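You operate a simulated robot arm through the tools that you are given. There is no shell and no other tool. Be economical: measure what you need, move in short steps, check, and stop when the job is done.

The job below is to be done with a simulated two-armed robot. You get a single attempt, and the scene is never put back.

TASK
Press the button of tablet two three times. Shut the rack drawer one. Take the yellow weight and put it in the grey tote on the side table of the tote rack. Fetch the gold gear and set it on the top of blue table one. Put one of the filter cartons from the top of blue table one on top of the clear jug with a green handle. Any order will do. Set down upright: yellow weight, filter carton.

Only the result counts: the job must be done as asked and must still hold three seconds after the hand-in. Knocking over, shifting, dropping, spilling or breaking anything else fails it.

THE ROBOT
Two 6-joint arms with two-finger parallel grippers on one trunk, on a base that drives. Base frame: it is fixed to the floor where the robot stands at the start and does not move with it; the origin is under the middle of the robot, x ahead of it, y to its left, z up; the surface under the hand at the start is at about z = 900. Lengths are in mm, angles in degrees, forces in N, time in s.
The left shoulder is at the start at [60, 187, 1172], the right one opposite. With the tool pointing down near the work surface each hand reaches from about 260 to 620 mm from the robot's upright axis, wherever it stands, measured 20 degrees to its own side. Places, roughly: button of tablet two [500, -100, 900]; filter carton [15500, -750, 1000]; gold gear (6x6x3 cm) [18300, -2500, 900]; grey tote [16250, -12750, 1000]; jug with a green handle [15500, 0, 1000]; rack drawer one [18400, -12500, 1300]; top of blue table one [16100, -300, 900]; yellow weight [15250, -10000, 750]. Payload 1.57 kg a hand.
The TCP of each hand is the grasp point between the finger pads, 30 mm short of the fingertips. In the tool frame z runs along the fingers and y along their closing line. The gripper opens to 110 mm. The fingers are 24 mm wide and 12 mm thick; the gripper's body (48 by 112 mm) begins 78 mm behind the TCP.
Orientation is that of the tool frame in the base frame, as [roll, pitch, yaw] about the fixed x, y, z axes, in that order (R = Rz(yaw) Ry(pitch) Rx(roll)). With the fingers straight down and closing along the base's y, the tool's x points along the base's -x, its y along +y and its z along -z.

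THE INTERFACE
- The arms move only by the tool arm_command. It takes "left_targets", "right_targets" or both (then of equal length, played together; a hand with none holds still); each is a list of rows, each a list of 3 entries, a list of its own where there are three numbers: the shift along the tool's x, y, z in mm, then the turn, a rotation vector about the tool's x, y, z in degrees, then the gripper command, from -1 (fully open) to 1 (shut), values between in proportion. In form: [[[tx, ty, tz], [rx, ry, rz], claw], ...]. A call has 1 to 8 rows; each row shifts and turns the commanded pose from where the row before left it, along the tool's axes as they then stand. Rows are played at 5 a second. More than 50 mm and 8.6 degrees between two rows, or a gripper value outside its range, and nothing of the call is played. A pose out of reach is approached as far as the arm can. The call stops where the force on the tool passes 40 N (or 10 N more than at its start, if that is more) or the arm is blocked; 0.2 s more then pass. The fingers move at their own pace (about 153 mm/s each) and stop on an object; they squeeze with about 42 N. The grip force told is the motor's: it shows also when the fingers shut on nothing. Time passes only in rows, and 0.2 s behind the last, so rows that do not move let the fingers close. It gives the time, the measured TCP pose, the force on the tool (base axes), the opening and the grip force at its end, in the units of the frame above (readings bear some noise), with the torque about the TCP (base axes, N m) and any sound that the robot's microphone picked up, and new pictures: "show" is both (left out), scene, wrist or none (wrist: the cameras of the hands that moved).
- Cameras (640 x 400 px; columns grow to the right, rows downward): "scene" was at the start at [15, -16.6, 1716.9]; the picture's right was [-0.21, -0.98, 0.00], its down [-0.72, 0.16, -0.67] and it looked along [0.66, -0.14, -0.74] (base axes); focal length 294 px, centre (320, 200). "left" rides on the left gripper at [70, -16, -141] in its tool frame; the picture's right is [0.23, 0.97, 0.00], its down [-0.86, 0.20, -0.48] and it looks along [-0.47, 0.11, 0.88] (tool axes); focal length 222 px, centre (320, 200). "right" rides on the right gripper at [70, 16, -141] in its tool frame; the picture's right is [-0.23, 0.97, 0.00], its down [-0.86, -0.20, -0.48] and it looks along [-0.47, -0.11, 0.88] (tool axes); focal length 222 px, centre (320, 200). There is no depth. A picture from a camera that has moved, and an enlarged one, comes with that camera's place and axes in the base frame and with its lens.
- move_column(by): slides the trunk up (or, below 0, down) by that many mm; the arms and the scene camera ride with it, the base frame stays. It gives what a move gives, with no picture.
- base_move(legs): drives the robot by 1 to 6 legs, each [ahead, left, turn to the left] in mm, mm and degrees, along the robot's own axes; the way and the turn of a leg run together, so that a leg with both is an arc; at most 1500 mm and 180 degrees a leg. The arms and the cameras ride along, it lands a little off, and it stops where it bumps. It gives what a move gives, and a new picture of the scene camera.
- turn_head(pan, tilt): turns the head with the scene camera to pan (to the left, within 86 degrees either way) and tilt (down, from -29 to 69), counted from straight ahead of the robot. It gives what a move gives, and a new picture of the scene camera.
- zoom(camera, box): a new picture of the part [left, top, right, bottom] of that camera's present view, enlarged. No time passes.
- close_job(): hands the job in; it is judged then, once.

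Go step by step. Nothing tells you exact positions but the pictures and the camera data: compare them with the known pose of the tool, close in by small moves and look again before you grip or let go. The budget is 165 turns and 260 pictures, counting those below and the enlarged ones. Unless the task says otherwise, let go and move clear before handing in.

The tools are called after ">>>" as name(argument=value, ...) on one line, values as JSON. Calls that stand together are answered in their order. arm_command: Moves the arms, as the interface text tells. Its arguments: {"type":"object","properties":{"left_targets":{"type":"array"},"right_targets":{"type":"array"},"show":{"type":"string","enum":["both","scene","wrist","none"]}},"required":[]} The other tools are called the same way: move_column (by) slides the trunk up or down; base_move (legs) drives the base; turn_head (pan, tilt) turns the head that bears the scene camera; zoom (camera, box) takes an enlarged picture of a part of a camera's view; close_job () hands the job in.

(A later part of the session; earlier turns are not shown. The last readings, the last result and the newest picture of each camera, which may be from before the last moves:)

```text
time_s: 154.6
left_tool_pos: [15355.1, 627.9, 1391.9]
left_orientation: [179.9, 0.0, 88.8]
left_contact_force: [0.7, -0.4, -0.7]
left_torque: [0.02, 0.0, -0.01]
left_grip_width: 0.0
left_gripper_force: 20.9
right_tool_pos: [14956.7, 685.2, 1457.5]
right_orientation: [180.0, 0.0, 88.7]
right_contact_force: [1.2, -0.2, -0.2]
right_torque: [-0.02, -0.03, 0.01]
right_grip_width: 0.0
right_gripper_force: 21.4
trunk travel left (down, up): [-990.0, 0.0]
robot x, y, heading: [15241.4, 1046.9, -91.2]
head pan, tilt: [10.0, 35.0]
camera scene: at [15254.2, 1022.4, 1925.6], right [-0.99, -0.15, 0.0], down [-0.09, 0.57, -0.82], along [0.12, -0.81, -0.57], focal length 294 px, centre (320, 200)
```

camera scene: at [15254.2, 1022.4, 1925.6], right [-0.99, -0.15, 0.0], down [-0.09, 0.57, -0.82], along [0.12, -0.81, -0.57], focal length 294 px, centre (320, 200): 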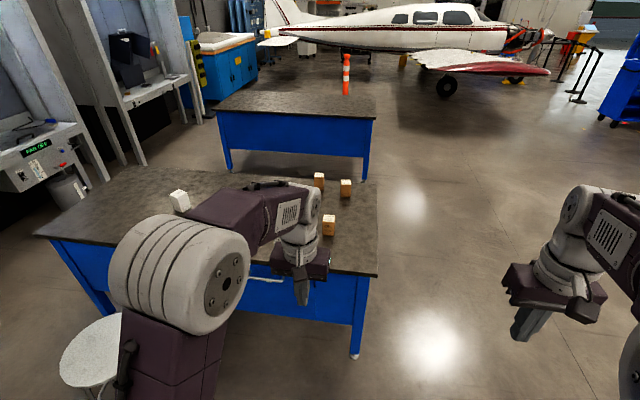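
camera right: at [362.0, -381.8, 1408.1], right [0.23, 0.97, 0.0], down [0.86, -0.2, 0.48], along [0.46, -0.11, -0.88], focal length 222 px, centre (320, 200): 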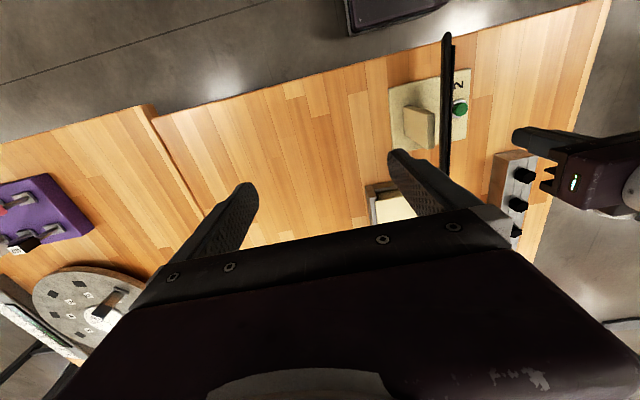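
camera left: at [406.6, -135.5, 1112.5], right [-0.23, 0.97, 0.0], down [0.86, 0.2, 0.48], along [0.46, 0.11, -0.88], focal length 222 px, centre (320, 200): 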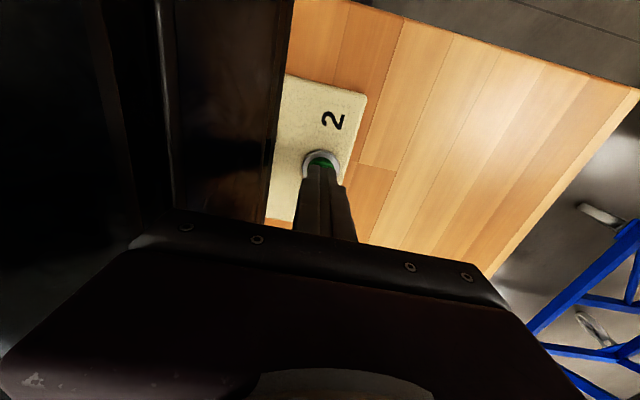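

>>> zoom(camera="left", box=[0, 0, 640, 400])

>>> zoom(camera="right", box=[0, 0, 640, 400])

```text
1.00 times, centred on (320, 200) of left (not enlarged: the box is as wide or as high as the picture)
camera zoom: at [15339.8, 698.4, 1533.3], right [0.98, 0.21, 0.0], down [0.18, -0.86, 0.48], along [0.1, -0.47, -0.88], focal length 222 px, centre (320, 200)
```

zoom: 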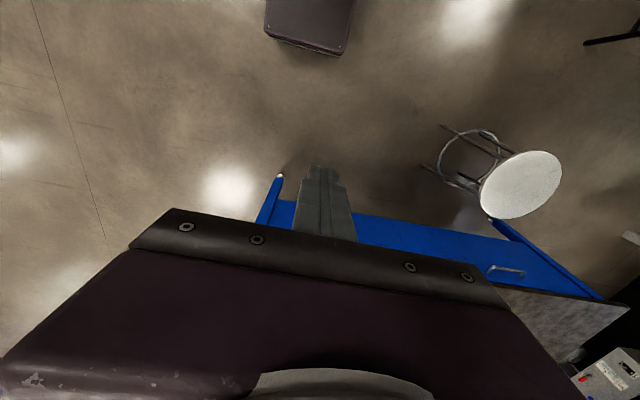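

```text
1.00 times, centred on (320, 200) of right (not enlarged: the box is as wide or as high as the picture)
camera zoom: at [14973.4, 755.7, 1599.9], right [0.97, -0.25, 0.0], down [-0.22, -0.85, 0.48], along [-0.12, -0.46, -0.88], focal length 222 px, centre (320, 200)
```

zoom: 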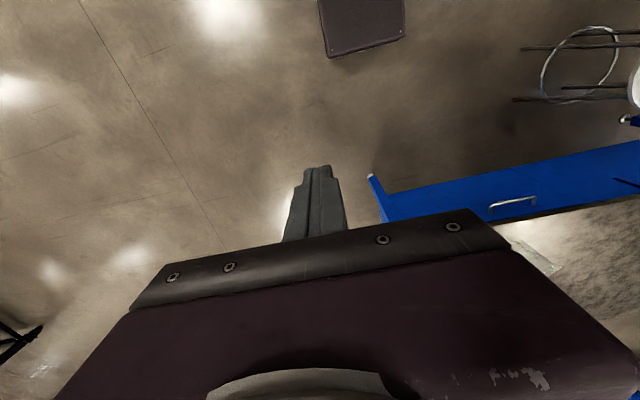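

The base is small (front edge ~250 mm ahead). I close in on the table.

>>> base_move(legs=[[610, 0, 1.2]])

>>> turn_head(pan=0, tilt=50)

```text
time_s: 158.0
left_tool_pos: [15355.3, 18.8, 1393.2]
left_orientation: [179.9, -0.1, 89.8]
left_contact_force: [0.1, 0.3, -0.7]
left_torque: [-0.01, 0.0, 0.0]
left_grip_width: 0.0
left_gripper_force: 21.3
right_tool_pos: [14954.7, 67.4, 1457.7]
right_orientation: [-180.0, 0.1, 89.8]
right_contact_force: [0.6, 0.4, 0.4]
right_torque: [-0.04, -0.03, 0.01]
right_grip_width: 0.2
right_gripper_force: 21.0
trunk travel left (down, up): [-990.0, 0.0]
robot x, y, heading: [15230.6, 433.3, -90.4]
head pan, tilt: [10.0, 35.0]
camera scene: at [15246.9, 411.3, 1925.7], right [-0.99, -0.17, 0.0], down [-0.1, 0.56, -0.82], along [0.14, -0.81, -0.57], focal length 294 px, centre (320, 200)
```

scene: 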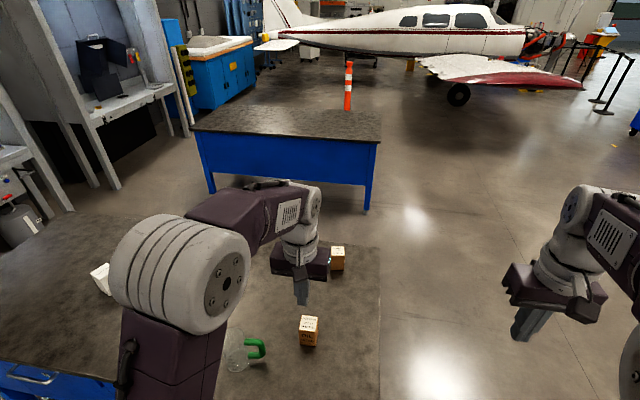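

```text
time_s: 158.8
left_tool_pos: [15354.9, 15.6, 1392.1]
left_orientation: [180.0, 0.0, 89.7]
left_contact_force: [0.5, 0.0, 0.4]
left_torque: [-0.03, -0.01, -0.06]
left_grip_width: 0.0
left_gripper_force: 21.6
right_tool_pos: [14954.9, 66.4, 1457.8]
right_orientation: [179.9, 0.0, 89.8]
right_contact_force: [0.5, 0.1, 0.0]
right_torque: [0.01, -0.01, -0.01]
right_grip_width: 0.0
right_gripper_force: 21.1
trunk travel left (down, up): [-990.0, 0.0]
robot x, y, heading: [15233.8, 436.0, -90.1]
head pan, tilt: [0.0, 50.0]
camera scene: at [15231.6, 418.6, 1903.9], right [-1.0, 0.0, 0.0], down [0.0, 0.77, -0.64], along [0.0, -0.64, -0.77], focal length 294 px, centre (320, 200)
```

scene: 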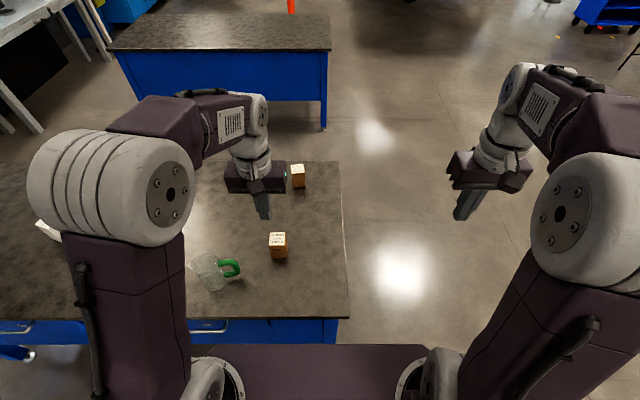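

Now the jug and carton A show well. I zoom on them.

>>> zoom(camera="scene", box=[180, 220, 320, 300])

```text
4.57 times, centred on (250, 260) of scene
camera zoom: at [15231.6, 418.6, 1903.9], right [-1.0, 0.0, 0.0], down [0.0, 0.77, -0.64], along [0.0, -0.64, -0.77], focal length 1345 px, centre (640, -74)
```

zoom: 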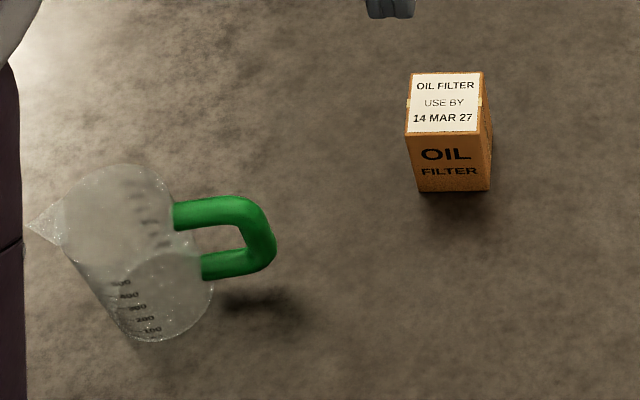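

The carton (≈58×55×92 mm) sits near [15386, -157], the jug near [15610, -40] with rim at about z 1020. I lower the trunk, edge closer and open the left hand above the carton.

>>> move_column(by=-180)

>>> base_move(legs=[[50, 0, 0]])

```text
time_s: 160.8
left_tool_pos: [15355.7, 16.1, 1212.5]
left_orientation: [-180.0, -0.1, 89.8]
left_contact_force: [0.2, 0.4, -0.8]
left_torque: [0.02, 0.03, 0.0]
left_grip_width: 0.0
left_gripper_force: 21.7
right_tool_pos: [14955.5, 66.1, 1277.8]
right_orientation: [180.0, 0.0, 89.8]
right_contact_force: [-0.1, 0.1, 0.2]
right_torque: [0.01, -0.01, 0.01]
right_grip_width: 0.0
right_gripper_force: 21.2
trunk travel left (down, up): [-810.0, 180.0]
robot x, y, heading: [15234.4, 435.9, -90.3]
head pan, tilt: [0.0, 50.0]
```

```text
time_s: 161.7
left_tool_pos: [15354.1, -23.6, 1215.6]
left_orientation: [-180.0, 0.3, 89.8]
left_contact_force: [0.4, 0.9, -0.1]
left_torque: [-0.09, 0.02, -0.01]
left_grip_width: 0.0
left_gripper_force: 21.0
right_tool_pos: [14954.8, 25.6, 1280.9]
right_orientation: [-180.0, 0.5, 89.7]
right_contact_force: [-0.5, 1.9, 0.2]
right_torque: [-0.09, -0.02, 0.01]
right_grip_width: 0.0
right_gripper_force: 21.3
trunk travel left (down, up): [-810.0, 180.0]
robot x, y, heading: [15232.7, 385.5, -90.2]
head pan, tilt: [0.0, 50.0]
camera scene: at [15231.5, 380.7, 1724.0], right [-1.0, 0.0, 0.0], down [0.0, 0.76, -0.65], along [0.0, -0.65, -0.76], focal length 294 px, centre (320, 200)
```

scene: 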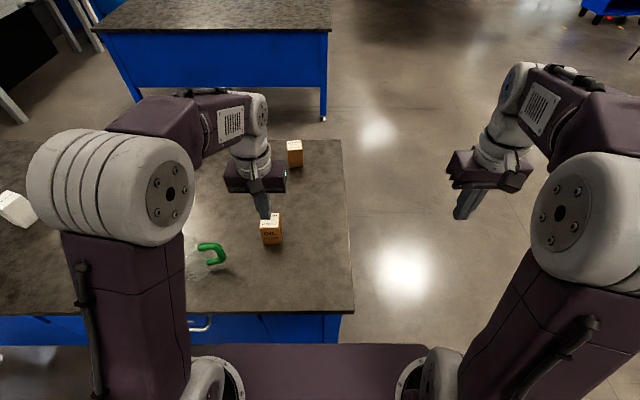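

>>> arm_command(left_targets=[[[-40, 10, 20], [0, 0, 0], -1], [[-40, 10, 30], [0, 0, 0], -1], [[-30, 10, 30], [0, 0, 0], -1], [[-20, 2, 25], [0, 0, 0], -1], [[0, 0, 0], [0, 0, 0], -1]], show="both")

```text
refused: row 2 steps farther than a row can; nothing moved
```

>>> arm_command(left_targets=[[[-35, 8, 20], [0, 0, 0], -1], [[-35, 8, 25], [0, 0, 0], -1], [[-30, 8, 30], [0, 0, 0], -1], [[-25, 8, 30], [0, 0, 0], -1], [[0, 0, 0], [0, 0, 0], -1]], show="both")

```text
time_s: 162.9
left_tool_pos: [15387.3, -158.1, 1107.5]
left_orientation: [179.9, -0.2, 89.9]
left_contact_force: [0.1, 0.8, 0.2]
left_torque: [-0.04, 0.01, -0.04]
left_grip_width: 110.0
left_gripper_force: 0.2
right_tool_pos: [14954.8, 18.5, 1278.3]
right_orientation: [180.0, 0.0, 89.8]
right_contact_force: [0.6, 1.2, -0.8]
right_torque: [0.0, 0.03, 0.0]
right_grip_width: 0.1
right_gripper_force: 21.5
trunk travel left (down, up): [-810.0, 180.0]
robot x, y, heading: [15233.0, 384.2, -89.8]
head pan, tilt: [0.0, 50.0]
camera scene: at [15231.3, 371.0, 1723.9], right [-1.0, 0.0, 0.0], down [0.0, 0.77, -0.64], along [0.0, -0.64, -0.77], focal length 294 px, centre (320, 200)
camera left: at [15369.5, -88.0, 1248.0], right [0.97, 0.22, 0.0], down [0.2, -0.86, 0.48], along [0.11, -0.47, -0.88], focal length 222 px, centre (320, 200)
```

scene: 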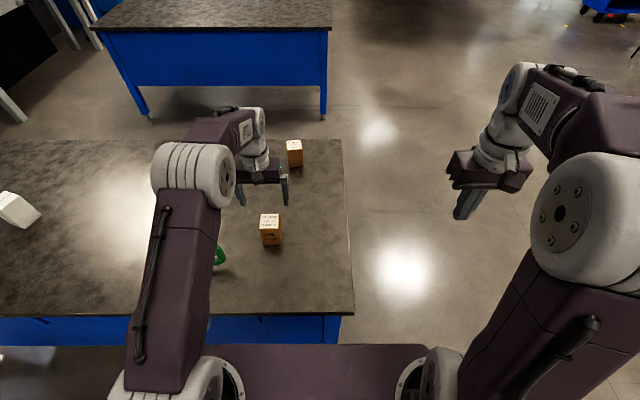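
left: 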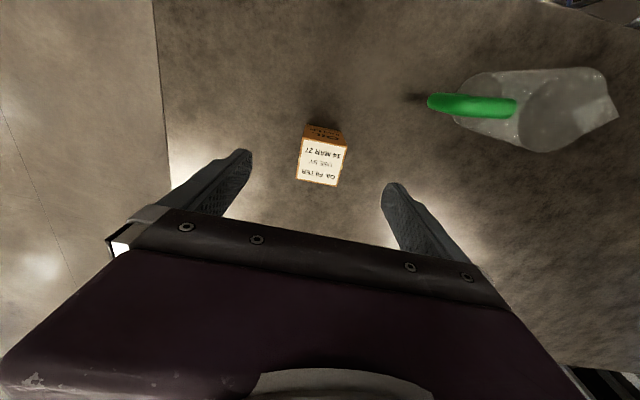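

Two rays cross better at a carton top of z≈955 and y≈-182. I shift, descend some and look again.

>>> arm_command(left_targets=[[[-12, 2, 20], [0, 0, 0], -1], [[-12, 2, 25], [0, 0, 0], -1], [[0, 0, 0], [0, 0, 0], -1]], show="wrist")

>>> zoom(camera="scene", box=[190, 140, 330, 280])

```text
time_s: 163.7
left_tool_pos: [15389.7, -181.0, 1062.1]
left_orientation: [179.9, -0.2, 89.8]
left_contact_force: [0.2, 0.2, 0.1]
left_torque: [0.03, 0.04, 0.03]
left_grip_width: 110.2
left_gripper_force: 0.0
right_tool_pos: [14952.8, 17.7, 1278.9]
right_orientation: [180.0, 0.1, 89.8]
right_contact_force: [-0.5, 0.1, -1.2]
right_torque: [0.0, 0.01, -0.01]
right_grip_width: 0.0
right_gripper_force: 21.2
trunk travel left (down, up): [-810.0, 180.0]
robot x, y, heading: [15232.8, 385.5, -90.1]
head pan, tilt: [0.0, 50.0]
camera left: at [15373.1, -112.3, 1203.5], right [0.97, 0.22, 0.0], down [0.2, -0.86, 0.48], along [0.11, -0.47, -0.88], focal length 222 px, centre (320, 200)
```

left: 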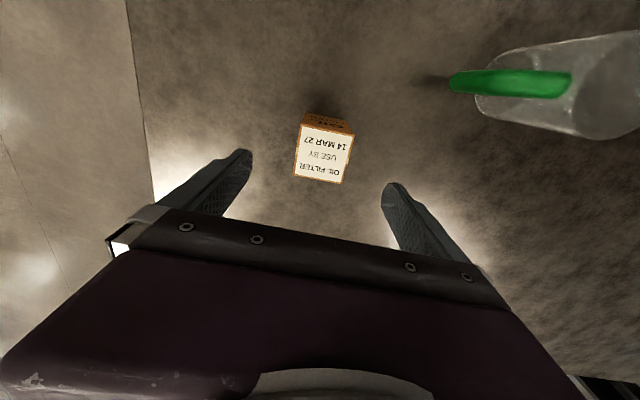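

```text
2.86 times, centred on (260, 210) of scene
camera zoom: at [15231.1, 369.4, 1723.9], right [-1.0, 0.0, 0.0], down [0.0, 0.77, -0.64], along [0.0, -0.64, -0.77], focal length 841 px, centre (491, 171)
```

zoom: 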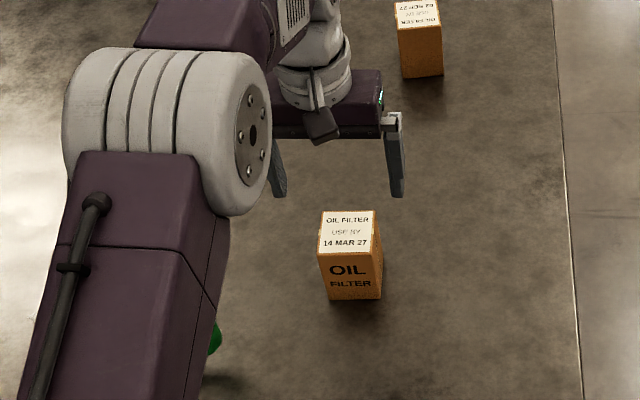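

Crossing the corrected rays: carton top at ≈[15394, -191, 950]. I descend around it.

>>> arm_command(left_targets=[[[-10, 4, 30], [0, 0, 0], -1], [[0, 0, 40], [0, 0, 0], -1], [[0, 0, 35], [0, 0, 0], -1], [[0, 0, 20], [0, 0, 0], -1], [[0, 0, 0], [0, 0, 0], -1]], show="wrist")

>>> zoom(camera="scene", box=[190, 140, 330, 280])

```text
time_s: 164.9
left_tool_pos: [15394.6, -193.2, 937.3]
left_orientation: [179.9, 0.0, 89.8]
left_contact_force: [1.1, -0.2, 0.7]
left_torque: [-0.03, -0.02, -0.03]
left_grip_width: 109.8
left_gripper_force: 0.1
right_tool_pos: [14955.0, 17.3, 1278.5]
right_orientation: [180.0, 0.0, 89.8]
right_contact_force: [-0.7, 0.8, -0.1]
right_torque: [-0.02, -0.02, -0.02]
right_grip_width: 0.0
right_gripper_force: 21.7
trunk travel left (down, up): [-810.0, 180.0]
robot x, y, heading: [15235.2, 384.7, -90.4]
head pan, tilt: [0.0, 50.0]
camera left: at [15377.5, -122.6, 1077.5], right [0.97, 0.22, 0.0], down [0.2, -0.86, 0.48], along [0.11, -0.46, -0.88], focal length 222 px, centre (320, 200)
```

left: 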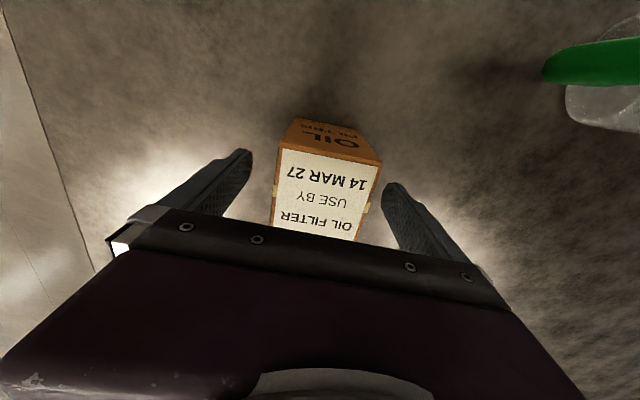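

```text
2.86 times, centred on (260, 210) of scene
camera zoom: at [15231.3, 368.8, 1723.9], right [-1.0, 0.0, 0.0], down [0.0, 0.77, -0.64], along [0.0, -0.64, -0.77], focal length 841 px, centre (491, 171)
```

zoom: 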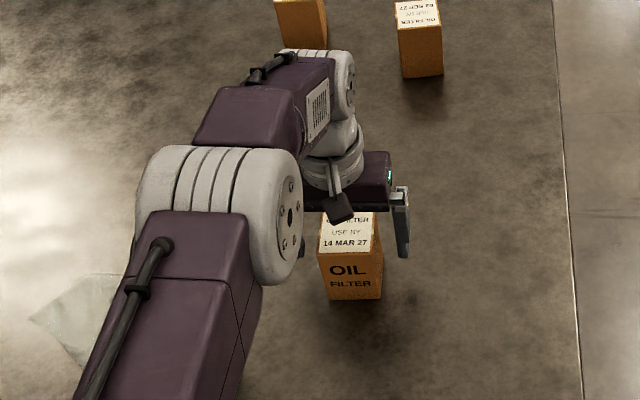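

Carton is between the fingers, edges square to them. I centre by 7 mm, then close.

>>> arm_command(left_targets=[[[7, 0, 6], [0, 0, 0], -1], [[0, 0, 0], [0, 0, 0], 1], [[0, 0, 0], [0, 0, 0], 1], [[0, 0, 0], [0, 0, 0], 1]], show="none")

>>> arm_command(left_targets=[[[0, 0, -20], [0, 0, 0], 1], [[0, 0, -40], [0, 0, 0], 1], [[0, 0, -45], [0, 0, 0], 1], [[0, 0, -45], [0, 0, 0], 1], [[0, 0, -30], [0, 0, 0], 1]], show="both")

```text
time_s: 165.9
left_tool_pos: [15395.2, -184.9, 929.7]
left_orientation: [179.8, -0.2, 89.8]
left_contact_force: [0.6, 0.7, -0.2]
left_torque: [0.01, 0.07, -0.03]
left_grip_width: 61.9
left_gripper_force: 41.7
right_tool_pos: [14953.6, 17.6, 1278.7]
right_orientation: [-180.0, -0.1, 89.9]
right_contact_force: [-0.5, 0.0, -0.1]
right_torque: [-0.01, 0.01, -0.01]
right_grip_width: 0.0
right_gripper_force: 21.5
trunk travel left (down, up): [-810.0, 180.0]
robot x, y, heading: [15232.6, 385.0, -90.4]
head pan, tilt: [0.0, 50.0]
```

```text
time_s: 167.1
left_tool_pos: [15394.7, -185.5, 1111.3]
left_orientation: [180.0, -0.1, 89.8]
left_contact_force: [-0.5, -0.2, -0.4]
left_torque: [0.01, 0.03, 0.02]
left_grip_width: 0.0
left_gripper_force: 21.4
right_tool_pos: [14954.2, 16.4, 1278.8]
right_orientation: [180.0, 0.1, 89.8]
right_contact_force: [-0.3, 0.9, 0.5]
right_torque: [0.0, -0.02, -0.01]
right_grip_width: 0.0
right_gripper_force: 21.5
trunk travel left (down, up): [-810.0, 180.0]
robot x, y, heading: [15238.1, 383.4, -90.3]
head pan, tilt: [0.0, 50.0]
camera scene: at [15231.2, 369.1, 1723.8], right [-1.0, 0.0, 0.0], down [0.0, 0.77, -0.64], along [0.0, -0.64, -0.77], focal length 294 px, centre (320, 200)
camera left: at [15377.8, -115.5, 1252.3], right [0.97, 0.22, 0.0], down [0.2, -0.86, 0.48], along [0.11, -0.46, -0.88], focal length 222 px, centre (320, 200)
```

scene: 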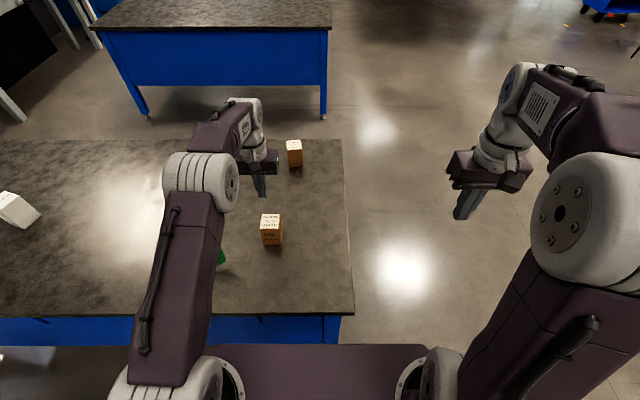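
left: 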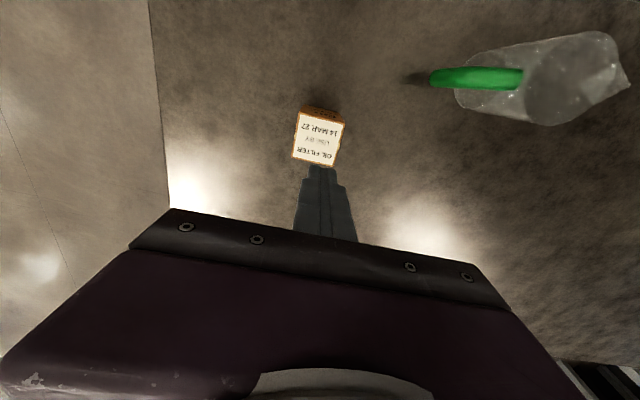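

The grip slipped off and the carton still stands in its place. I go lower this time and look before gripping.

>>> arm_command(left_targets=[[[0, 0, 0], [0, 0, 0], -1], [[0, 0, 45], [0, 0, 0], -1], [[0, 0, 45], [0, 0, 0], -1], [[0, 0, 45], [0, 0, 0], -1], [[0, 0, 40], [0, 0, 0], -1], [[0, 0, 20], [0, 0, 0], -1], [[0, 0, 10], [0, 0, 0], -1]], show="wrist")

>>> zoom(camera="scene", box=[220, 180, 320, 260])

```text
time_s: 168.7
left_tool_pos: [15395.4, -185.9, 906.6]
left_orientation: [179.9, -0.1, 89.9]
left_contact_force: [-0.1, 0.1, 0.6]
left_torque: [-0.02, 0.01, -0.03]
left_grip_width: 110.1
left_gripper_force: 0.0
right_tool_pos: [14954.3, 17.4, 1278.6]
right_orientation: [-180.0, 0.0, 89.8]
right_contact_force: [-0.9, 0.5, -0.1]
right_torque: [-0.01, -0.01, -0.01]
right_grip_width: 0.2
right_gripper_force: 21.6
trunk travel left (down, up): [-810.0, 180.0]
robot x, y, heading: [15233.0, 380.8, -90.2]
head pan, tilt: [0.0, 50.0]
camera left: at [15377.7, -115.1, 1047.6], right [0.97, 0.22, 0.0], down [0.2, -0.86, 0.48], along [0.11, -0.47, -0.88], focal length 222 px, centre (320, 200)
```

left: 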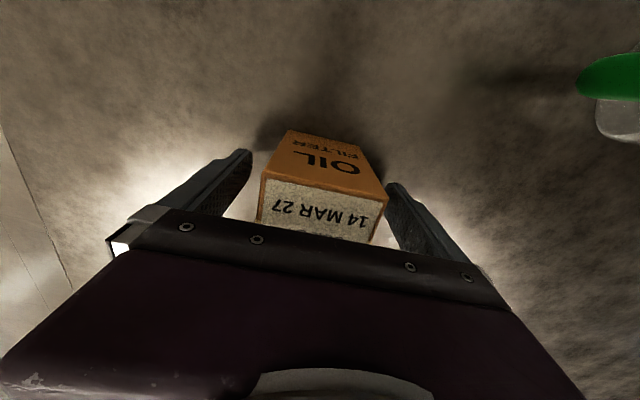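

```text
5.00 times, centred on (270, 220) of scene
camera zoom: at [15231.4, 368.5, 1723.9], right [-1.0, 0.0, 0.0], down [0.0, 0.77, -0.64], along [0.0, -0.64, -0.77], focal length 1471 px, centre (570, 100)
```

zoom: 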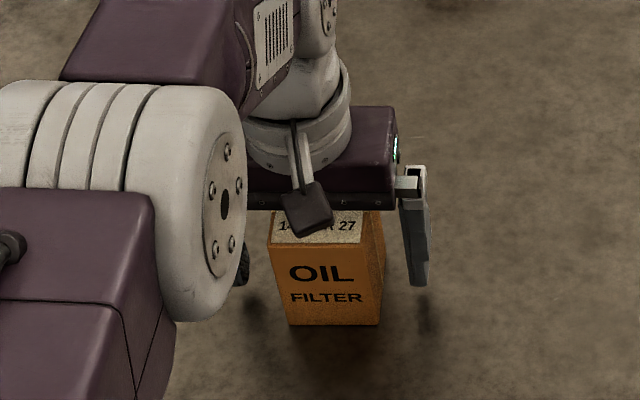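

The fingers now straddle the carton well below its top. Grip and lift slowly.

>>> arm_command(left_targets=[[[0, 0, 0], [0, 0, 0], 1], [[0, 0, 0], [0, 0, 0], 1], [[0, 0, 0], [0, 0, 0], 1], [[0, 0, -3], [0, 0, 0], 1], [[0, 0, -5], [0, 0, 0], 1], [[0, 0, -8], [0, 0, 0], 1], [[0, 0, -10], [0, 0, 0], 1]], show="none")

>>> zoom(camera="scene", box=[220, 180, 320, 260])

```text
time_s: 170.3
left_tool_pos: [15393.7, -183.3, 930.9]
left_orientation: [179.9, -0.1, 89.8]
left_contact_force: [0.3, 0.3, -3.1]
left_torque: [0.01, 0.01, -0.01]
left_grip_width: 61.7
left_gripper_force: 42.1
right_tool_pos: [14954.6, 15.7, 1278.4]
right_orientation: [-180.0, 0.0, 89.9]
right_contact_force: [0.4, 0.2, -0.1]
right_torque: [-0.01, 0.02, 0.02]
right_grip_width: 0.0
right_gripper_force: 21.0
trunk travel left (down, up): [-810.0, 180.0]
robot x, y, heading: [15233.2, 389.6, -90.2]
head pan, tilt: [0.0, 50.0]
```

```text
5.00 times, centred on (270, 220) of scene
camera zoom: at [15231.6, 368.0, 1723.8], right [-1.0, 0.0, 0.0], down [0.0, 0.77, -0.64], along [0.0, -0.64, -0.77], focal length 1471 px, centre (570, 100)
```

zoom: 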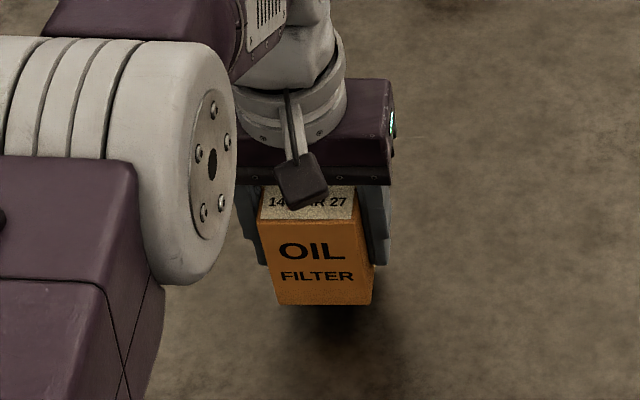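

Carton in hand (about 3 N). I lift and move part of the way to the jug, then look.

>>> arm_command(left_targets=[[[0, 0, -25], [0, 0, 0], 1], [[0, 0, -35], [0, 0, 0], 1], [[0, 0, -35], [0, 0, 0], 1], [[0, 0, -35], [0, 0, 0], 1], [[0, 0, -35], [0, 0, 0], 1], [[0, 0, -25], [0, 0, 0], 1], [[10, 30, 0], [0, 0, 0], 1], [[10, 30, 0], [0, 0, 0], 1]], show="both")

```text
time_s: 172.1
left_tool_pos: [15455.5, -164.9, 1123.0]
left_orientation: [-180.0, -0.2, 89.7]
left_contact_force: [0.2, 0.0, -3.2]
left_torque: [0.05, -0.02, 0.01]
left_grip_width: 62.3
left_gripper_force: 42.2
right_tool_pos: [14956.3, 16.7, 1279.4]
right_orientation: [-179.8, -0.1, 89.8]
right_contact_force: [1.2, 0.2, 0.9]
right_torque: [-0.01, 0.01, -0.01]
right_grip_width: 0.0
right_gripper_force: 21.2
trunk travel left (down, up): [-810.0, 180.0]
robot x, y, heading: [15235.3, 384.7, -90.1]
head pan, tilt: [0.0, 50.0]
camera scene: at [15233.7, 368.7, 1723.9], right [-1.0, 0.0, 0.0], down [0.0, 0.77, -0.64], along [0.0, -0.64, -0.77], focal length 294 px, centre (320, 200)
camera left: at [15439.3, -95.4, 1263.3], right [0.97, 0.22, 0.0], down [0.2, -0.86, 0.48], along [0.11, -0.46, -0.88], focal length 222 px, centre (320, 200)
```

scene: 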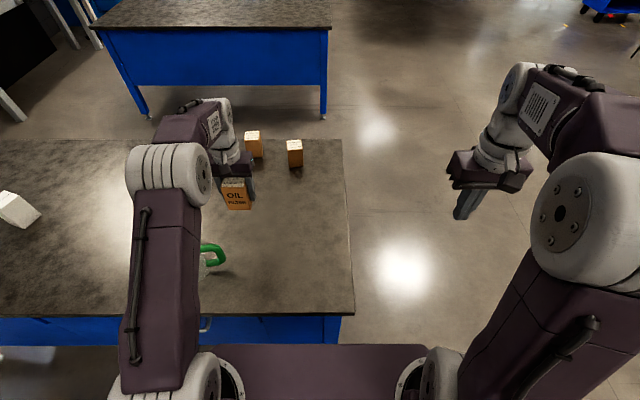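
left: 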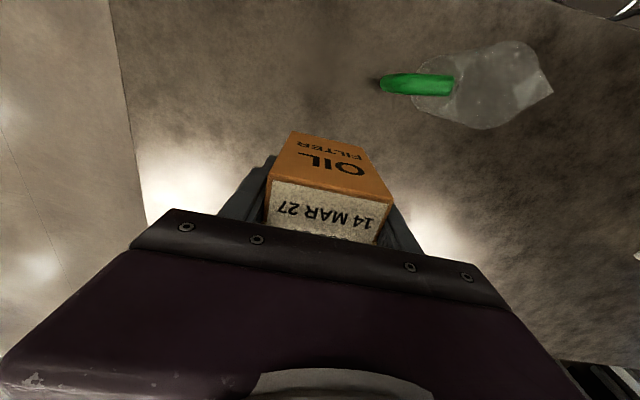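

>>> zoom(camera="left", box=[360, 20, 580, 150])

>>> zoom(camera="scene", box=[140, 220, 260, 300])

```text
2.91 times, centred on (470, 85) of left
camera zoom: at [15439.3, -95.4, 1263.3], right [0.97, 0.22, 0.0], down [0.2, -0.86, 0.48], along [0.11, -0.46, -0.88], focal length 646 px, centre (-116, 534)
```

zoom: 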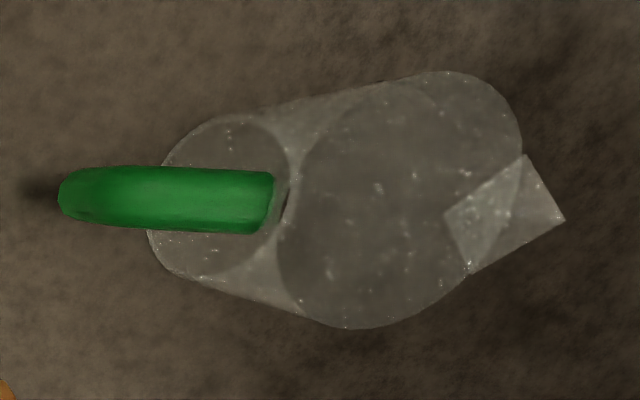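

```text
5.00 times, centred on (200, 260) of scene
camera zoom: at [15233.7, 368.7, 1723.9], right [-1.0, 0.0, 0.0], down [0.0, 0.77, -0.64], along [0.0, -0.64, -0.77], focal length 1471 px, centre (920, -100)
```

zoom: 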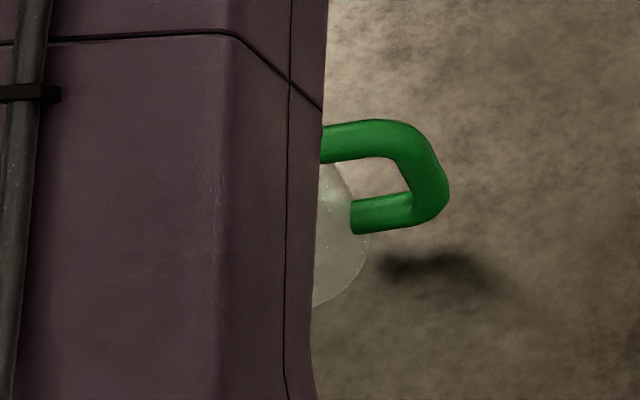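

The jug axis comes out at ≈[15624, -58], top at z≈990–1000, a closed-looking cylinder ~90 mm wide. I carry the carton over it.

>>> arm_command(left_targets=[[[18, 28, 0], [0, 0, 0], 1], [[18, 28, 0], [0, 0, 0], 1], [[18, 28, 0], [0, 0, 0], 1], [[18, 28, 0], [0, 0, 0], 1], [[18, 28, 0], [0, 0, 0], 1], [[17, 28, 0], [0, 0, 0], 1], [[0, 0, 20], [0, 0, 0], 1], [[0, 0, 0], [0, 0, 0], 1]], show="both")

```text
time_s: 173.9
left_tool_pos: [15623.6, -59.3, 1102.0]
left_orientation: [179.9, -0.2, 89.8]
left_contact_force: [0.0, 0.1, -3.4]
left_torque: [0.01, -0.02, 0.01]
left_grip_width: 61.6
left_gripper_force: 41.7
right_tool_pos: [14954.2, 17.5, 1278.1]
right_orientation: [180.0, 0.1, 89.8]
right_contact_force: [-0.7, 0.0, -0.5]
right_torque: [-0.01, 0.01, 0.01]
right_grip_width: 0.0
right_gripper_force: 20.9
trunk travel left (down, up): [-810.0, 180.0]
robot x, y, heading: [15236.5, 383.4, -90.2]
head pan, tilt: [0.0, 50.0]
camera scene: at [15231.7, 367.9, 1723.9], right [-1.0, 0.0, 0.0], down [0.0, 0.77, -0.64], along [0.0, -0.64, -0.77], focal length 294 px, centre (320, 200)
camera left: at [15606.4, 10.2, 1243.0], right [0.97, 0.22, 0.0], down [0.2, -0.86, 0.48], along [0.11, -0.46, -0.88], focal length 222 px, centre (320, 200)
```

scene: 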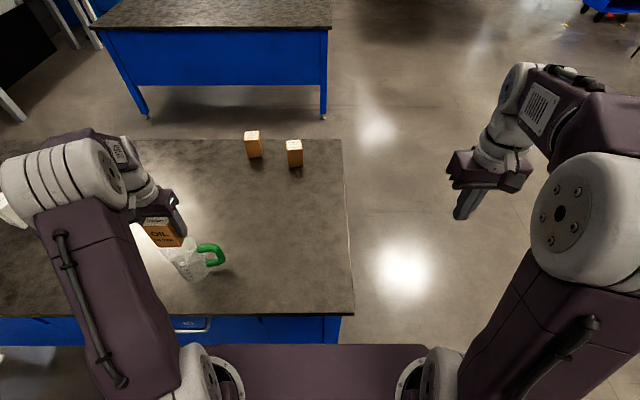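
left: 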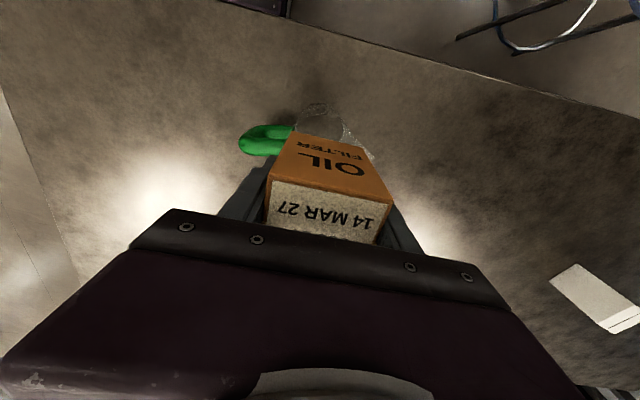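

>>> zoom(camera="scene", box=[120, 190, 240, 290])

>>> zoom(camera="left", box=[220, 80, 420, 220])

```text
4.00 times, centred on (180, 240) of scene
camera zoom: at [15231.7, 367.9, 1723.9], right [-1.0, 0.0, 0.0], down [0.0, 0.77, -0.64], along [0.0, -0.64, -0.77], focal length 1177 px, centre (880, 40)
```

zoom: 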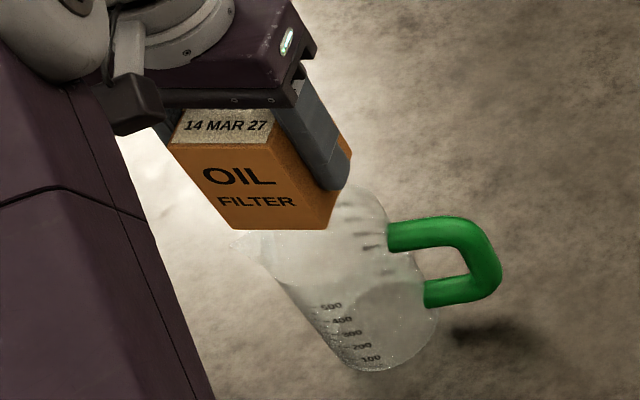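

```text
2.86 times, centred on (320, 150) of left
camera zoom: at [15606.4, 10.2, 1243.0], right [0.97, 0.22, 0.0], down [0.2, -0.86, 0.48], along [0.11, -0.46, -0.88], focal length 635 px, centre (320, 343)
```

zoom: 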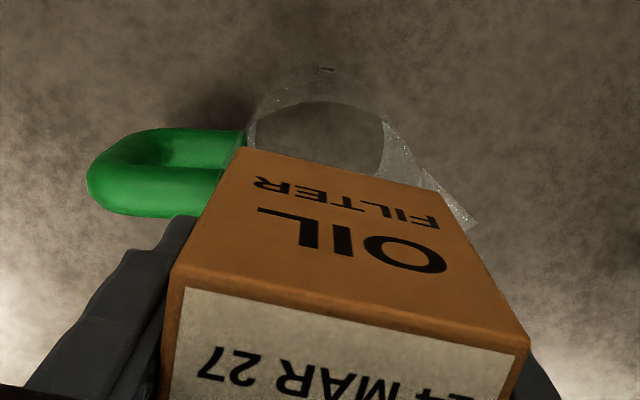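

Carton is well placed; a 3 mm correction and slow descent with force watching.

>>> arm_command(left_targets=[[[-3, -3, 15], [0, 0, 0], 1], [[0, 0, 15], [0, 0, 0], 1], [[0, 0, 8], [0, 0, 0], 1], [[0, 0, 0], [0, 0, 0], 1]], show="none")

>>> zoom(camera="scene", box=[120, 190, 240, 290])

```text
time_s: 174.9
left_tool_pos: [15621.2, -62.6, 1064.7]
left_orientation: [179.9, -0.3, 89.8]
left_contact_force: [0.0, -0.8, -3.5]
left_torque: [-0.02, 0.01, -0.01]
left_grip_width: 61.8
left_gripper_force: 42.1
right_tool_pos: [14954.4, 16.9, 1278.7]
right_orientation: [-180.0, 0.0, 89.8]
right_contact_force: [0.4, 0.2, 0.5]
right_torque: [0.0, -0.02, 0.0]
right_grip_width: 0.0
right_gripper_force: 21.6
trunk travel left (down, up): [-810.0, 180.0]
robot x, y, heading: [15230.6, 388.3, -89.9]
head pan, tilt: [0.0, 50.0]
```

```text
4.00 times, centred on (180, 240) of scene
camera zoom: at [15231.8, 367.7, 1723.9], right [-1.0, 0.0, 0.0], down [0.0, 0.77, -0.64], along [0.0, -0.64, -0.77], focal length 1177 px, centre (880, 40)
```

zoom: 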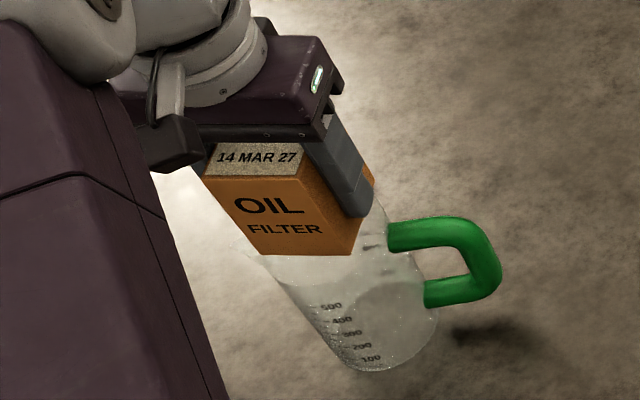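

Still free. I lower in 3 mm steps until contact.

>>> arm_command(left_targets=[[[0, 0, 4], [0, 0, 0], 1], [[0, 0, 4], [0, 0, 0], 1], [[0, 0, 3], [0, 0, 0], 1], [[0, 0, 3], [0, 0, 0], 1], [[0, 0, 3], [0, 0, 0], 1]], show="none")

```text
time_s: 176.1
left_tool_pos: [15619.3, -62.2, 1048.2]
left_orientation: [180.0, -0.1, 89.8]
left_contact_force: [-1.3, 0.7, -2.3]
left_torque: [-0.01, 0.01, 0.02]
left_grip_width: 61.7
left_gripper_force: 42.3
right_tool_pos: [14954.4, 15.9, 1278.7]
right_orientation: [180.0, 0.0, 89.8]
right_contact_force: [0.5, 0.5, -0.2]
right_torque: [0.01, 0.01, 0.01]
right_grip_width: 0.0
right_gripper_force: 21.1
trunk travel left (down, up): [-810.0, 180.0]
robot x, y, heading: [15233.5, 384.7, -90.0]
head pan, tilt: [0.0, 50.0]
```

>>> arm_command(left_targets=[[[0, 0, 2], [0, 0, 0], 1], [[0, 0, 2], [0, 0, 0], 1], [[0, 0, 0], [0, 0, 0], 1]], show="none")

>>> zoom(camera="scene", box=[120, 190, 240, 290])

```text
time_s: 176.9
left_tool_pos: [15619.2, -61.4, 1047.0]
left_orientation: [179.7, 0.2, 89.7]
left_contact_force: [2.3, -3.9, 29.6]
left_torque: [0.24, 0.26, -0.01]
left_grip_width: 61.8
left_gripper_force: 42.3
right_tool_pos: [14953.1, 20.1, 1279.1]
right_orientation: [179.8, 0.1, 89.8]
right_contact_force: [0.1, 0.3, 0.1]
right_torque: [0.03, 0.02, -0.01]
right_grip_width: 0.3
right_gripper_force: 20.8
trunk travel left (down, up): [-810.0, 180.0]
robot x, y, heading: [15235.1, 388.5, -90.1]
head pan, tilt: [0.0, 50.0]
```

```text
4.00 times, centred on (180, 240) of scene
camera zoom: at [15228.6, 371.7, 1724.3], right [-1.0, 0.0, 0.0], down [0.0, 0.76, -0.64], along [0.0, -0.64, -0.76], focal length 1177 px, centre (880, 40)
```

zoom: 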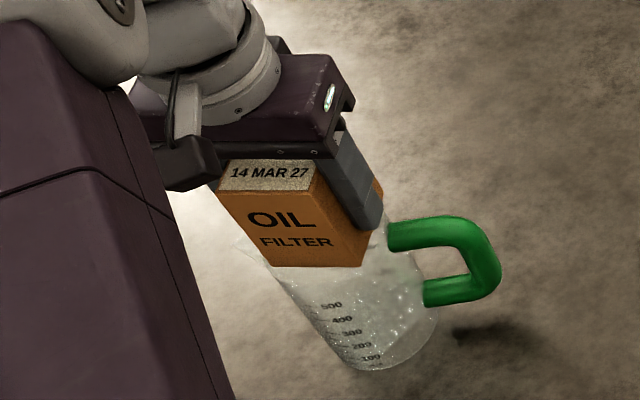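

Firm contact at TCP z 1047. I relieve the push and open the hand.

>>> arm_command(left_targets=[[[0, 0, -3], [0, 0, 0], 1], [[0, 0, 0], [0, 0, 0], 1]], show="none")

```text
time_s: 177.5
left_tool_pos: [15620.2, -62.0, 1047.5]
left_orientation: [179.9, -0.1, 89.9]
left_contact_force: [4.3, -3.9, 14.6]
left_torque: [-0.39, -0.09, 0.08]
left_grip_width: 61.6
left_gripper_force: 42.2
right_tool_pos: [14953.4, 17.1, 1277.0]
right_orientation: [-180.0, 0.1, 89.7]
right_contact_force: [0.2, -0.3, 0.0]
right_torque: [0.0, 0.02, 0.02]
right_grip_width: 0.3
right_gripper_force: 21.0
trunk travel left (down, up): [-810.0, 180.0]
robot x, y, heading: [15233.7, 384.8, -90.2]
head pan, tilt: [0.0, 50.0]
```

>>> arm_command(left_targets=[[[0, 0, -1], [0, 0, 0], 1], [[0, 0, 0], [0, 0, 0], 1], [[0, 0, 0], [0, 0, 0], 0.7], [[0, 0, 0], [0, 0, 0], 0.3], [[0, 0, 0], [0, 0, 0], 0], [[0, 0, 0], [0, 0, 0], -0.5]], show="wrist")

>>> zoom(camera="scene", box=[120, 190, 240, 290])

```text
time_s: 178.9
left_tool_pos: [15620.5, -61.5, 1047.6]
left_orientation: [179.9, -0.2, 89.8]
left_contact_force: [1.0, 0.2, -0.5]
left_torque: [0.01, 0.0, 0.03]
left_grip_width: 82.2
left_gripper_force: 0.1
right_tool_pos: [14953.8, 17.5, 1277.7]
right_orientation: [180.0, 0.0, 89.8]
right_contact_force: [-1.1, 0.2, -0.7]
right_torque: [-0.02, 0.03, 0.01]
right_grip_width: 0.0
right_gripper_force: 21.1
trunk travel left (down, up): [-810.0, 180.0]
robot x, y, heading: [15234.6, 386.9, -90.4]
head pan, tilt: [0.0, 50.0]
camera left: at [15603.1, 8.1, 1188.5], right [0.97, 0.22, 0.0], down [0.2, -0.86, 0.48], along [0.11, -0.46, -0.88], focal length 222 px, centre (320, 200)
```

left: 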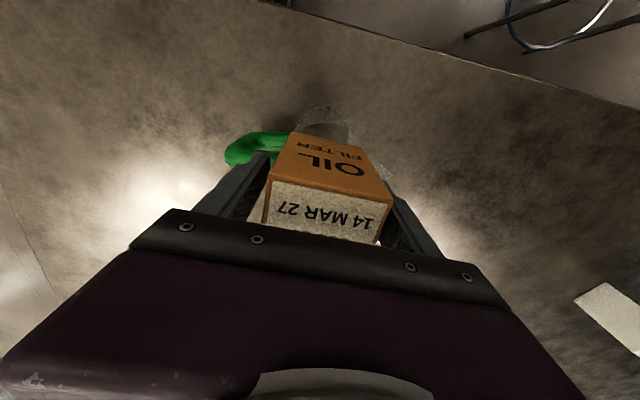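

```text
4.00 times, centred on (180, 240) of scene
camera zoom: at [15231.5, 368.6, 1723.8], right [-1.0, 0.0, 0.0], down [0.0, 0.77, -0.64], along [0.0, -0.64, -0.77], focal length 1177 px, centre (880, 40)
```

zoom: 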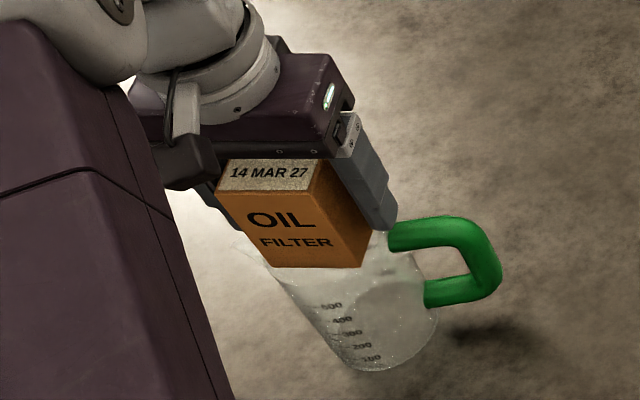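

The carton stands on the jug. I lift the hand straight up.

>>> arm_command(left_targets=[[[0, 0, -10], [0, 0, 0], -0.6], [[0, 0, -25], [0, 0, 0], -0.6], [[0, 0, -40], [0, 0, 0], -0.6], [[0, 0, -40], [0, 0, 0], -0.6], [[0, 0, -40], [0, 0, 0], -0.6], [[0, 0, -40], [0, 0, 0], 0], [[0, -30, 0], [0, 0, 0], 1], [[0, -30, 0], [0, 0, 0], 1]], show="both")

>>> zoom(camera="scene", box=[120, 190, 240, 290])

```text
time_s: 180.7
left_tool_pos: [15557.6, -61.5, 1242.6]
left_orientation: [179.8, -0.2, 89.8]
left_contact_force: [-1.0, -0.4, 0.6]
left_torque: [0.04, -0.03, 0.02]
left_grip_width: 0.0
left_gripper_force: 21.2
right_tool_pos: [14953.4, 16.6, 1278.1]
right_orientation: [180.0, 0.1, 89.8]
right_contact_force: [-0.5, -0.1, -0.3]
right_torque: [0.01, -0.04, -0.03]
right_grip_width: 0.0
right_gripper_force: 21.3
trunk travel left (down, up): [-810.0, 180.0]
robot x, y, heading: [15234.8, 383.4, -90.5]
head pan, tilt: [0.0, 50.0]
camera scene: at [15229.5, 368.7, 1723.9], right [-1.0, 0.0, 0.0], down [0.0, 0.77, -0.64], along [0.0, -0.64, -0.77], focal length 294 px, centre (320, 200)
camera left: at [15540.2, 7.8, 1384.1], right [0.97, 0.22, 0.0], down [0.2, -0.86, 0.48], along [0.11, -0.46, -0.88], focal length 222 px, centre (320, 200)
```

scene: 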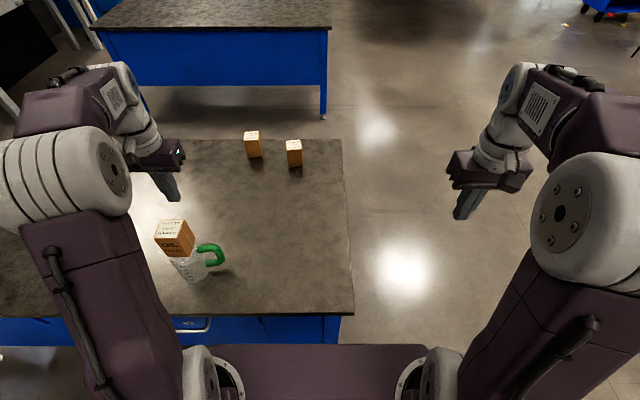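
left: 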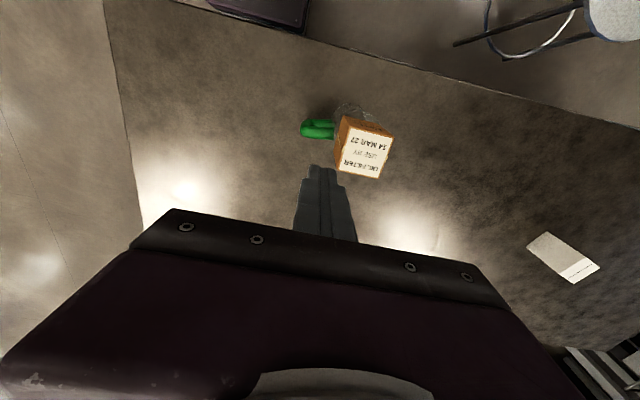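

```text
4.00 times, centred on (180, 240) of scene
camera zoom: at [15229.5, 368.7, 1723.9], right [-1.0, 0.0, 0.0], down [0.0, 0.77, -0.64], along [0.0, -0.64, -0.77], focal length 1177 px, centre (880, 40)
```

zoom: 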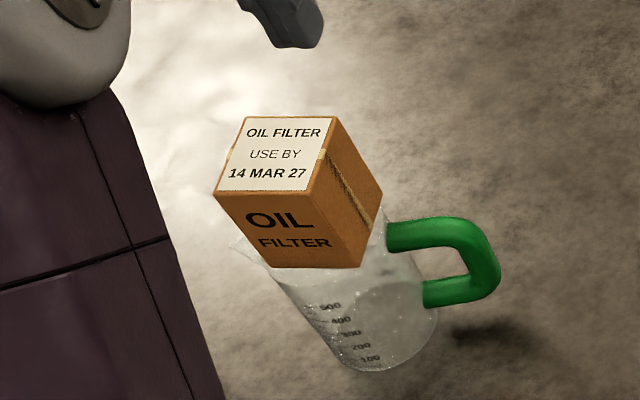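

The carton sits stably on the jug. Now the gold gear in the CHECK booth: I back off and drive round the table's near end into the aisle between the blue tables.

>>> base_move(legs=[[-520, 0, 0], [0, 0, 90.5], [-800, 0, 0], [0, -1170, 0], [0, -1170, 0]])

>>> turn_head(pan=0, tilt=20)

```text
time_s: 202.6
left_tool_pos: [14922.9, -1118.6, 1242.5]
left_orientation: [179.9, -0.1, -178.9]
left_contact_force: [0.1, 0.8, 0.2]
left_torque: [0.0, -0.03, -0.03]
left_grip_width: 0.3
left_gripper_force: 21.7
right_tool_pos: [14857.6, -1724.8, 1279.3]
right_orientation: [-180.0, 0.1, -178.9]
right_contact_force: [0.1, 0.0, 0.8]
right_torque: [-0.04, 0.0, -0.02]
right_grip_width: 0.0
right_gripper_force: 21.3
trunk travel left (down, up): [-810.0, 180.0]
robot x, y, heading: [14481.3, -1453.4, 1.1]
head pan, tilt: [0.0, 50.0]
camera scene: at [14497.1, -1453.5, 1723.9], right [0.02, -1.0, 0.0], down [-0.77, -0.01, -0.64], along [0.64, 0.01, -0.77], focal length 294 px, centre (320, 200)
```

scene: 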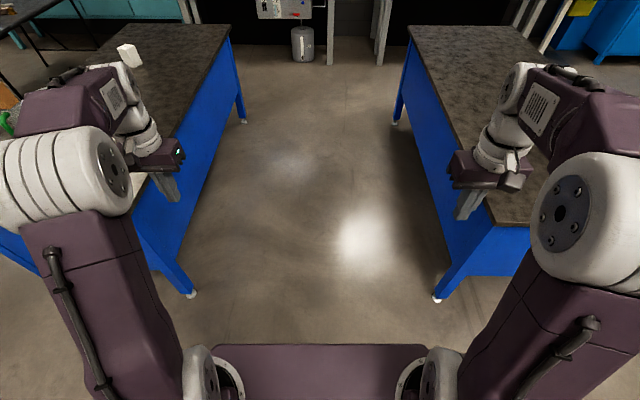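

```text
time_s: 203.5
left_tool_pos: [14922.8, -1119.9, 1242.4]
left_orientation: [180.0, -0.1, -179.0]
left_contact_force: [0.2, -0.1, -0.3]
left_torque: [-0.01, 0.0, 0.01]
left_grip_width: 0.0
left_gripper_force: 21.6
right_tool_pos: [14857.2, -1726.2, 1279.0]
right_orientation: [-180.0, 0.0, -178.9]
right_contact_force: [-0.5, -0.2, -0.6]
right_torque: [-0.03, -0.01, 0.03]
right_grip_width: 0.0
right_gripper_force: 21.7
trunk travel left (down, up): [-810.0, 180.0]
robot x, y, heading: [14482.1, -1458.7, 1.2]
head pan, tilt: [0.0, 20.0]
camera scene: at [14513.1, -1454.1, 1769.4], right [0.02, -1.0, 0.0], down [-0.34, -0.01, -0.94], along [0.94, 0.02, -0.34], focal length 294 px, centre (320, 200)
```

scene: 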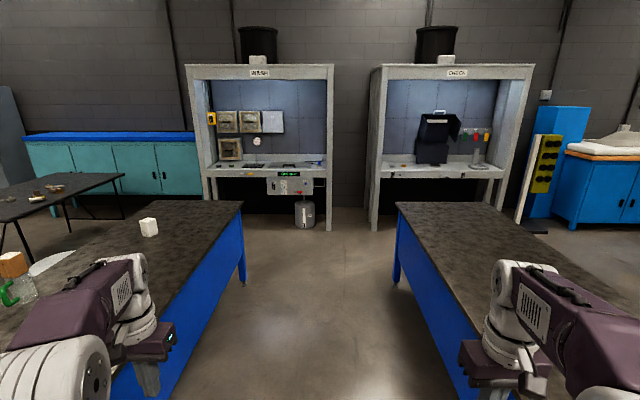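

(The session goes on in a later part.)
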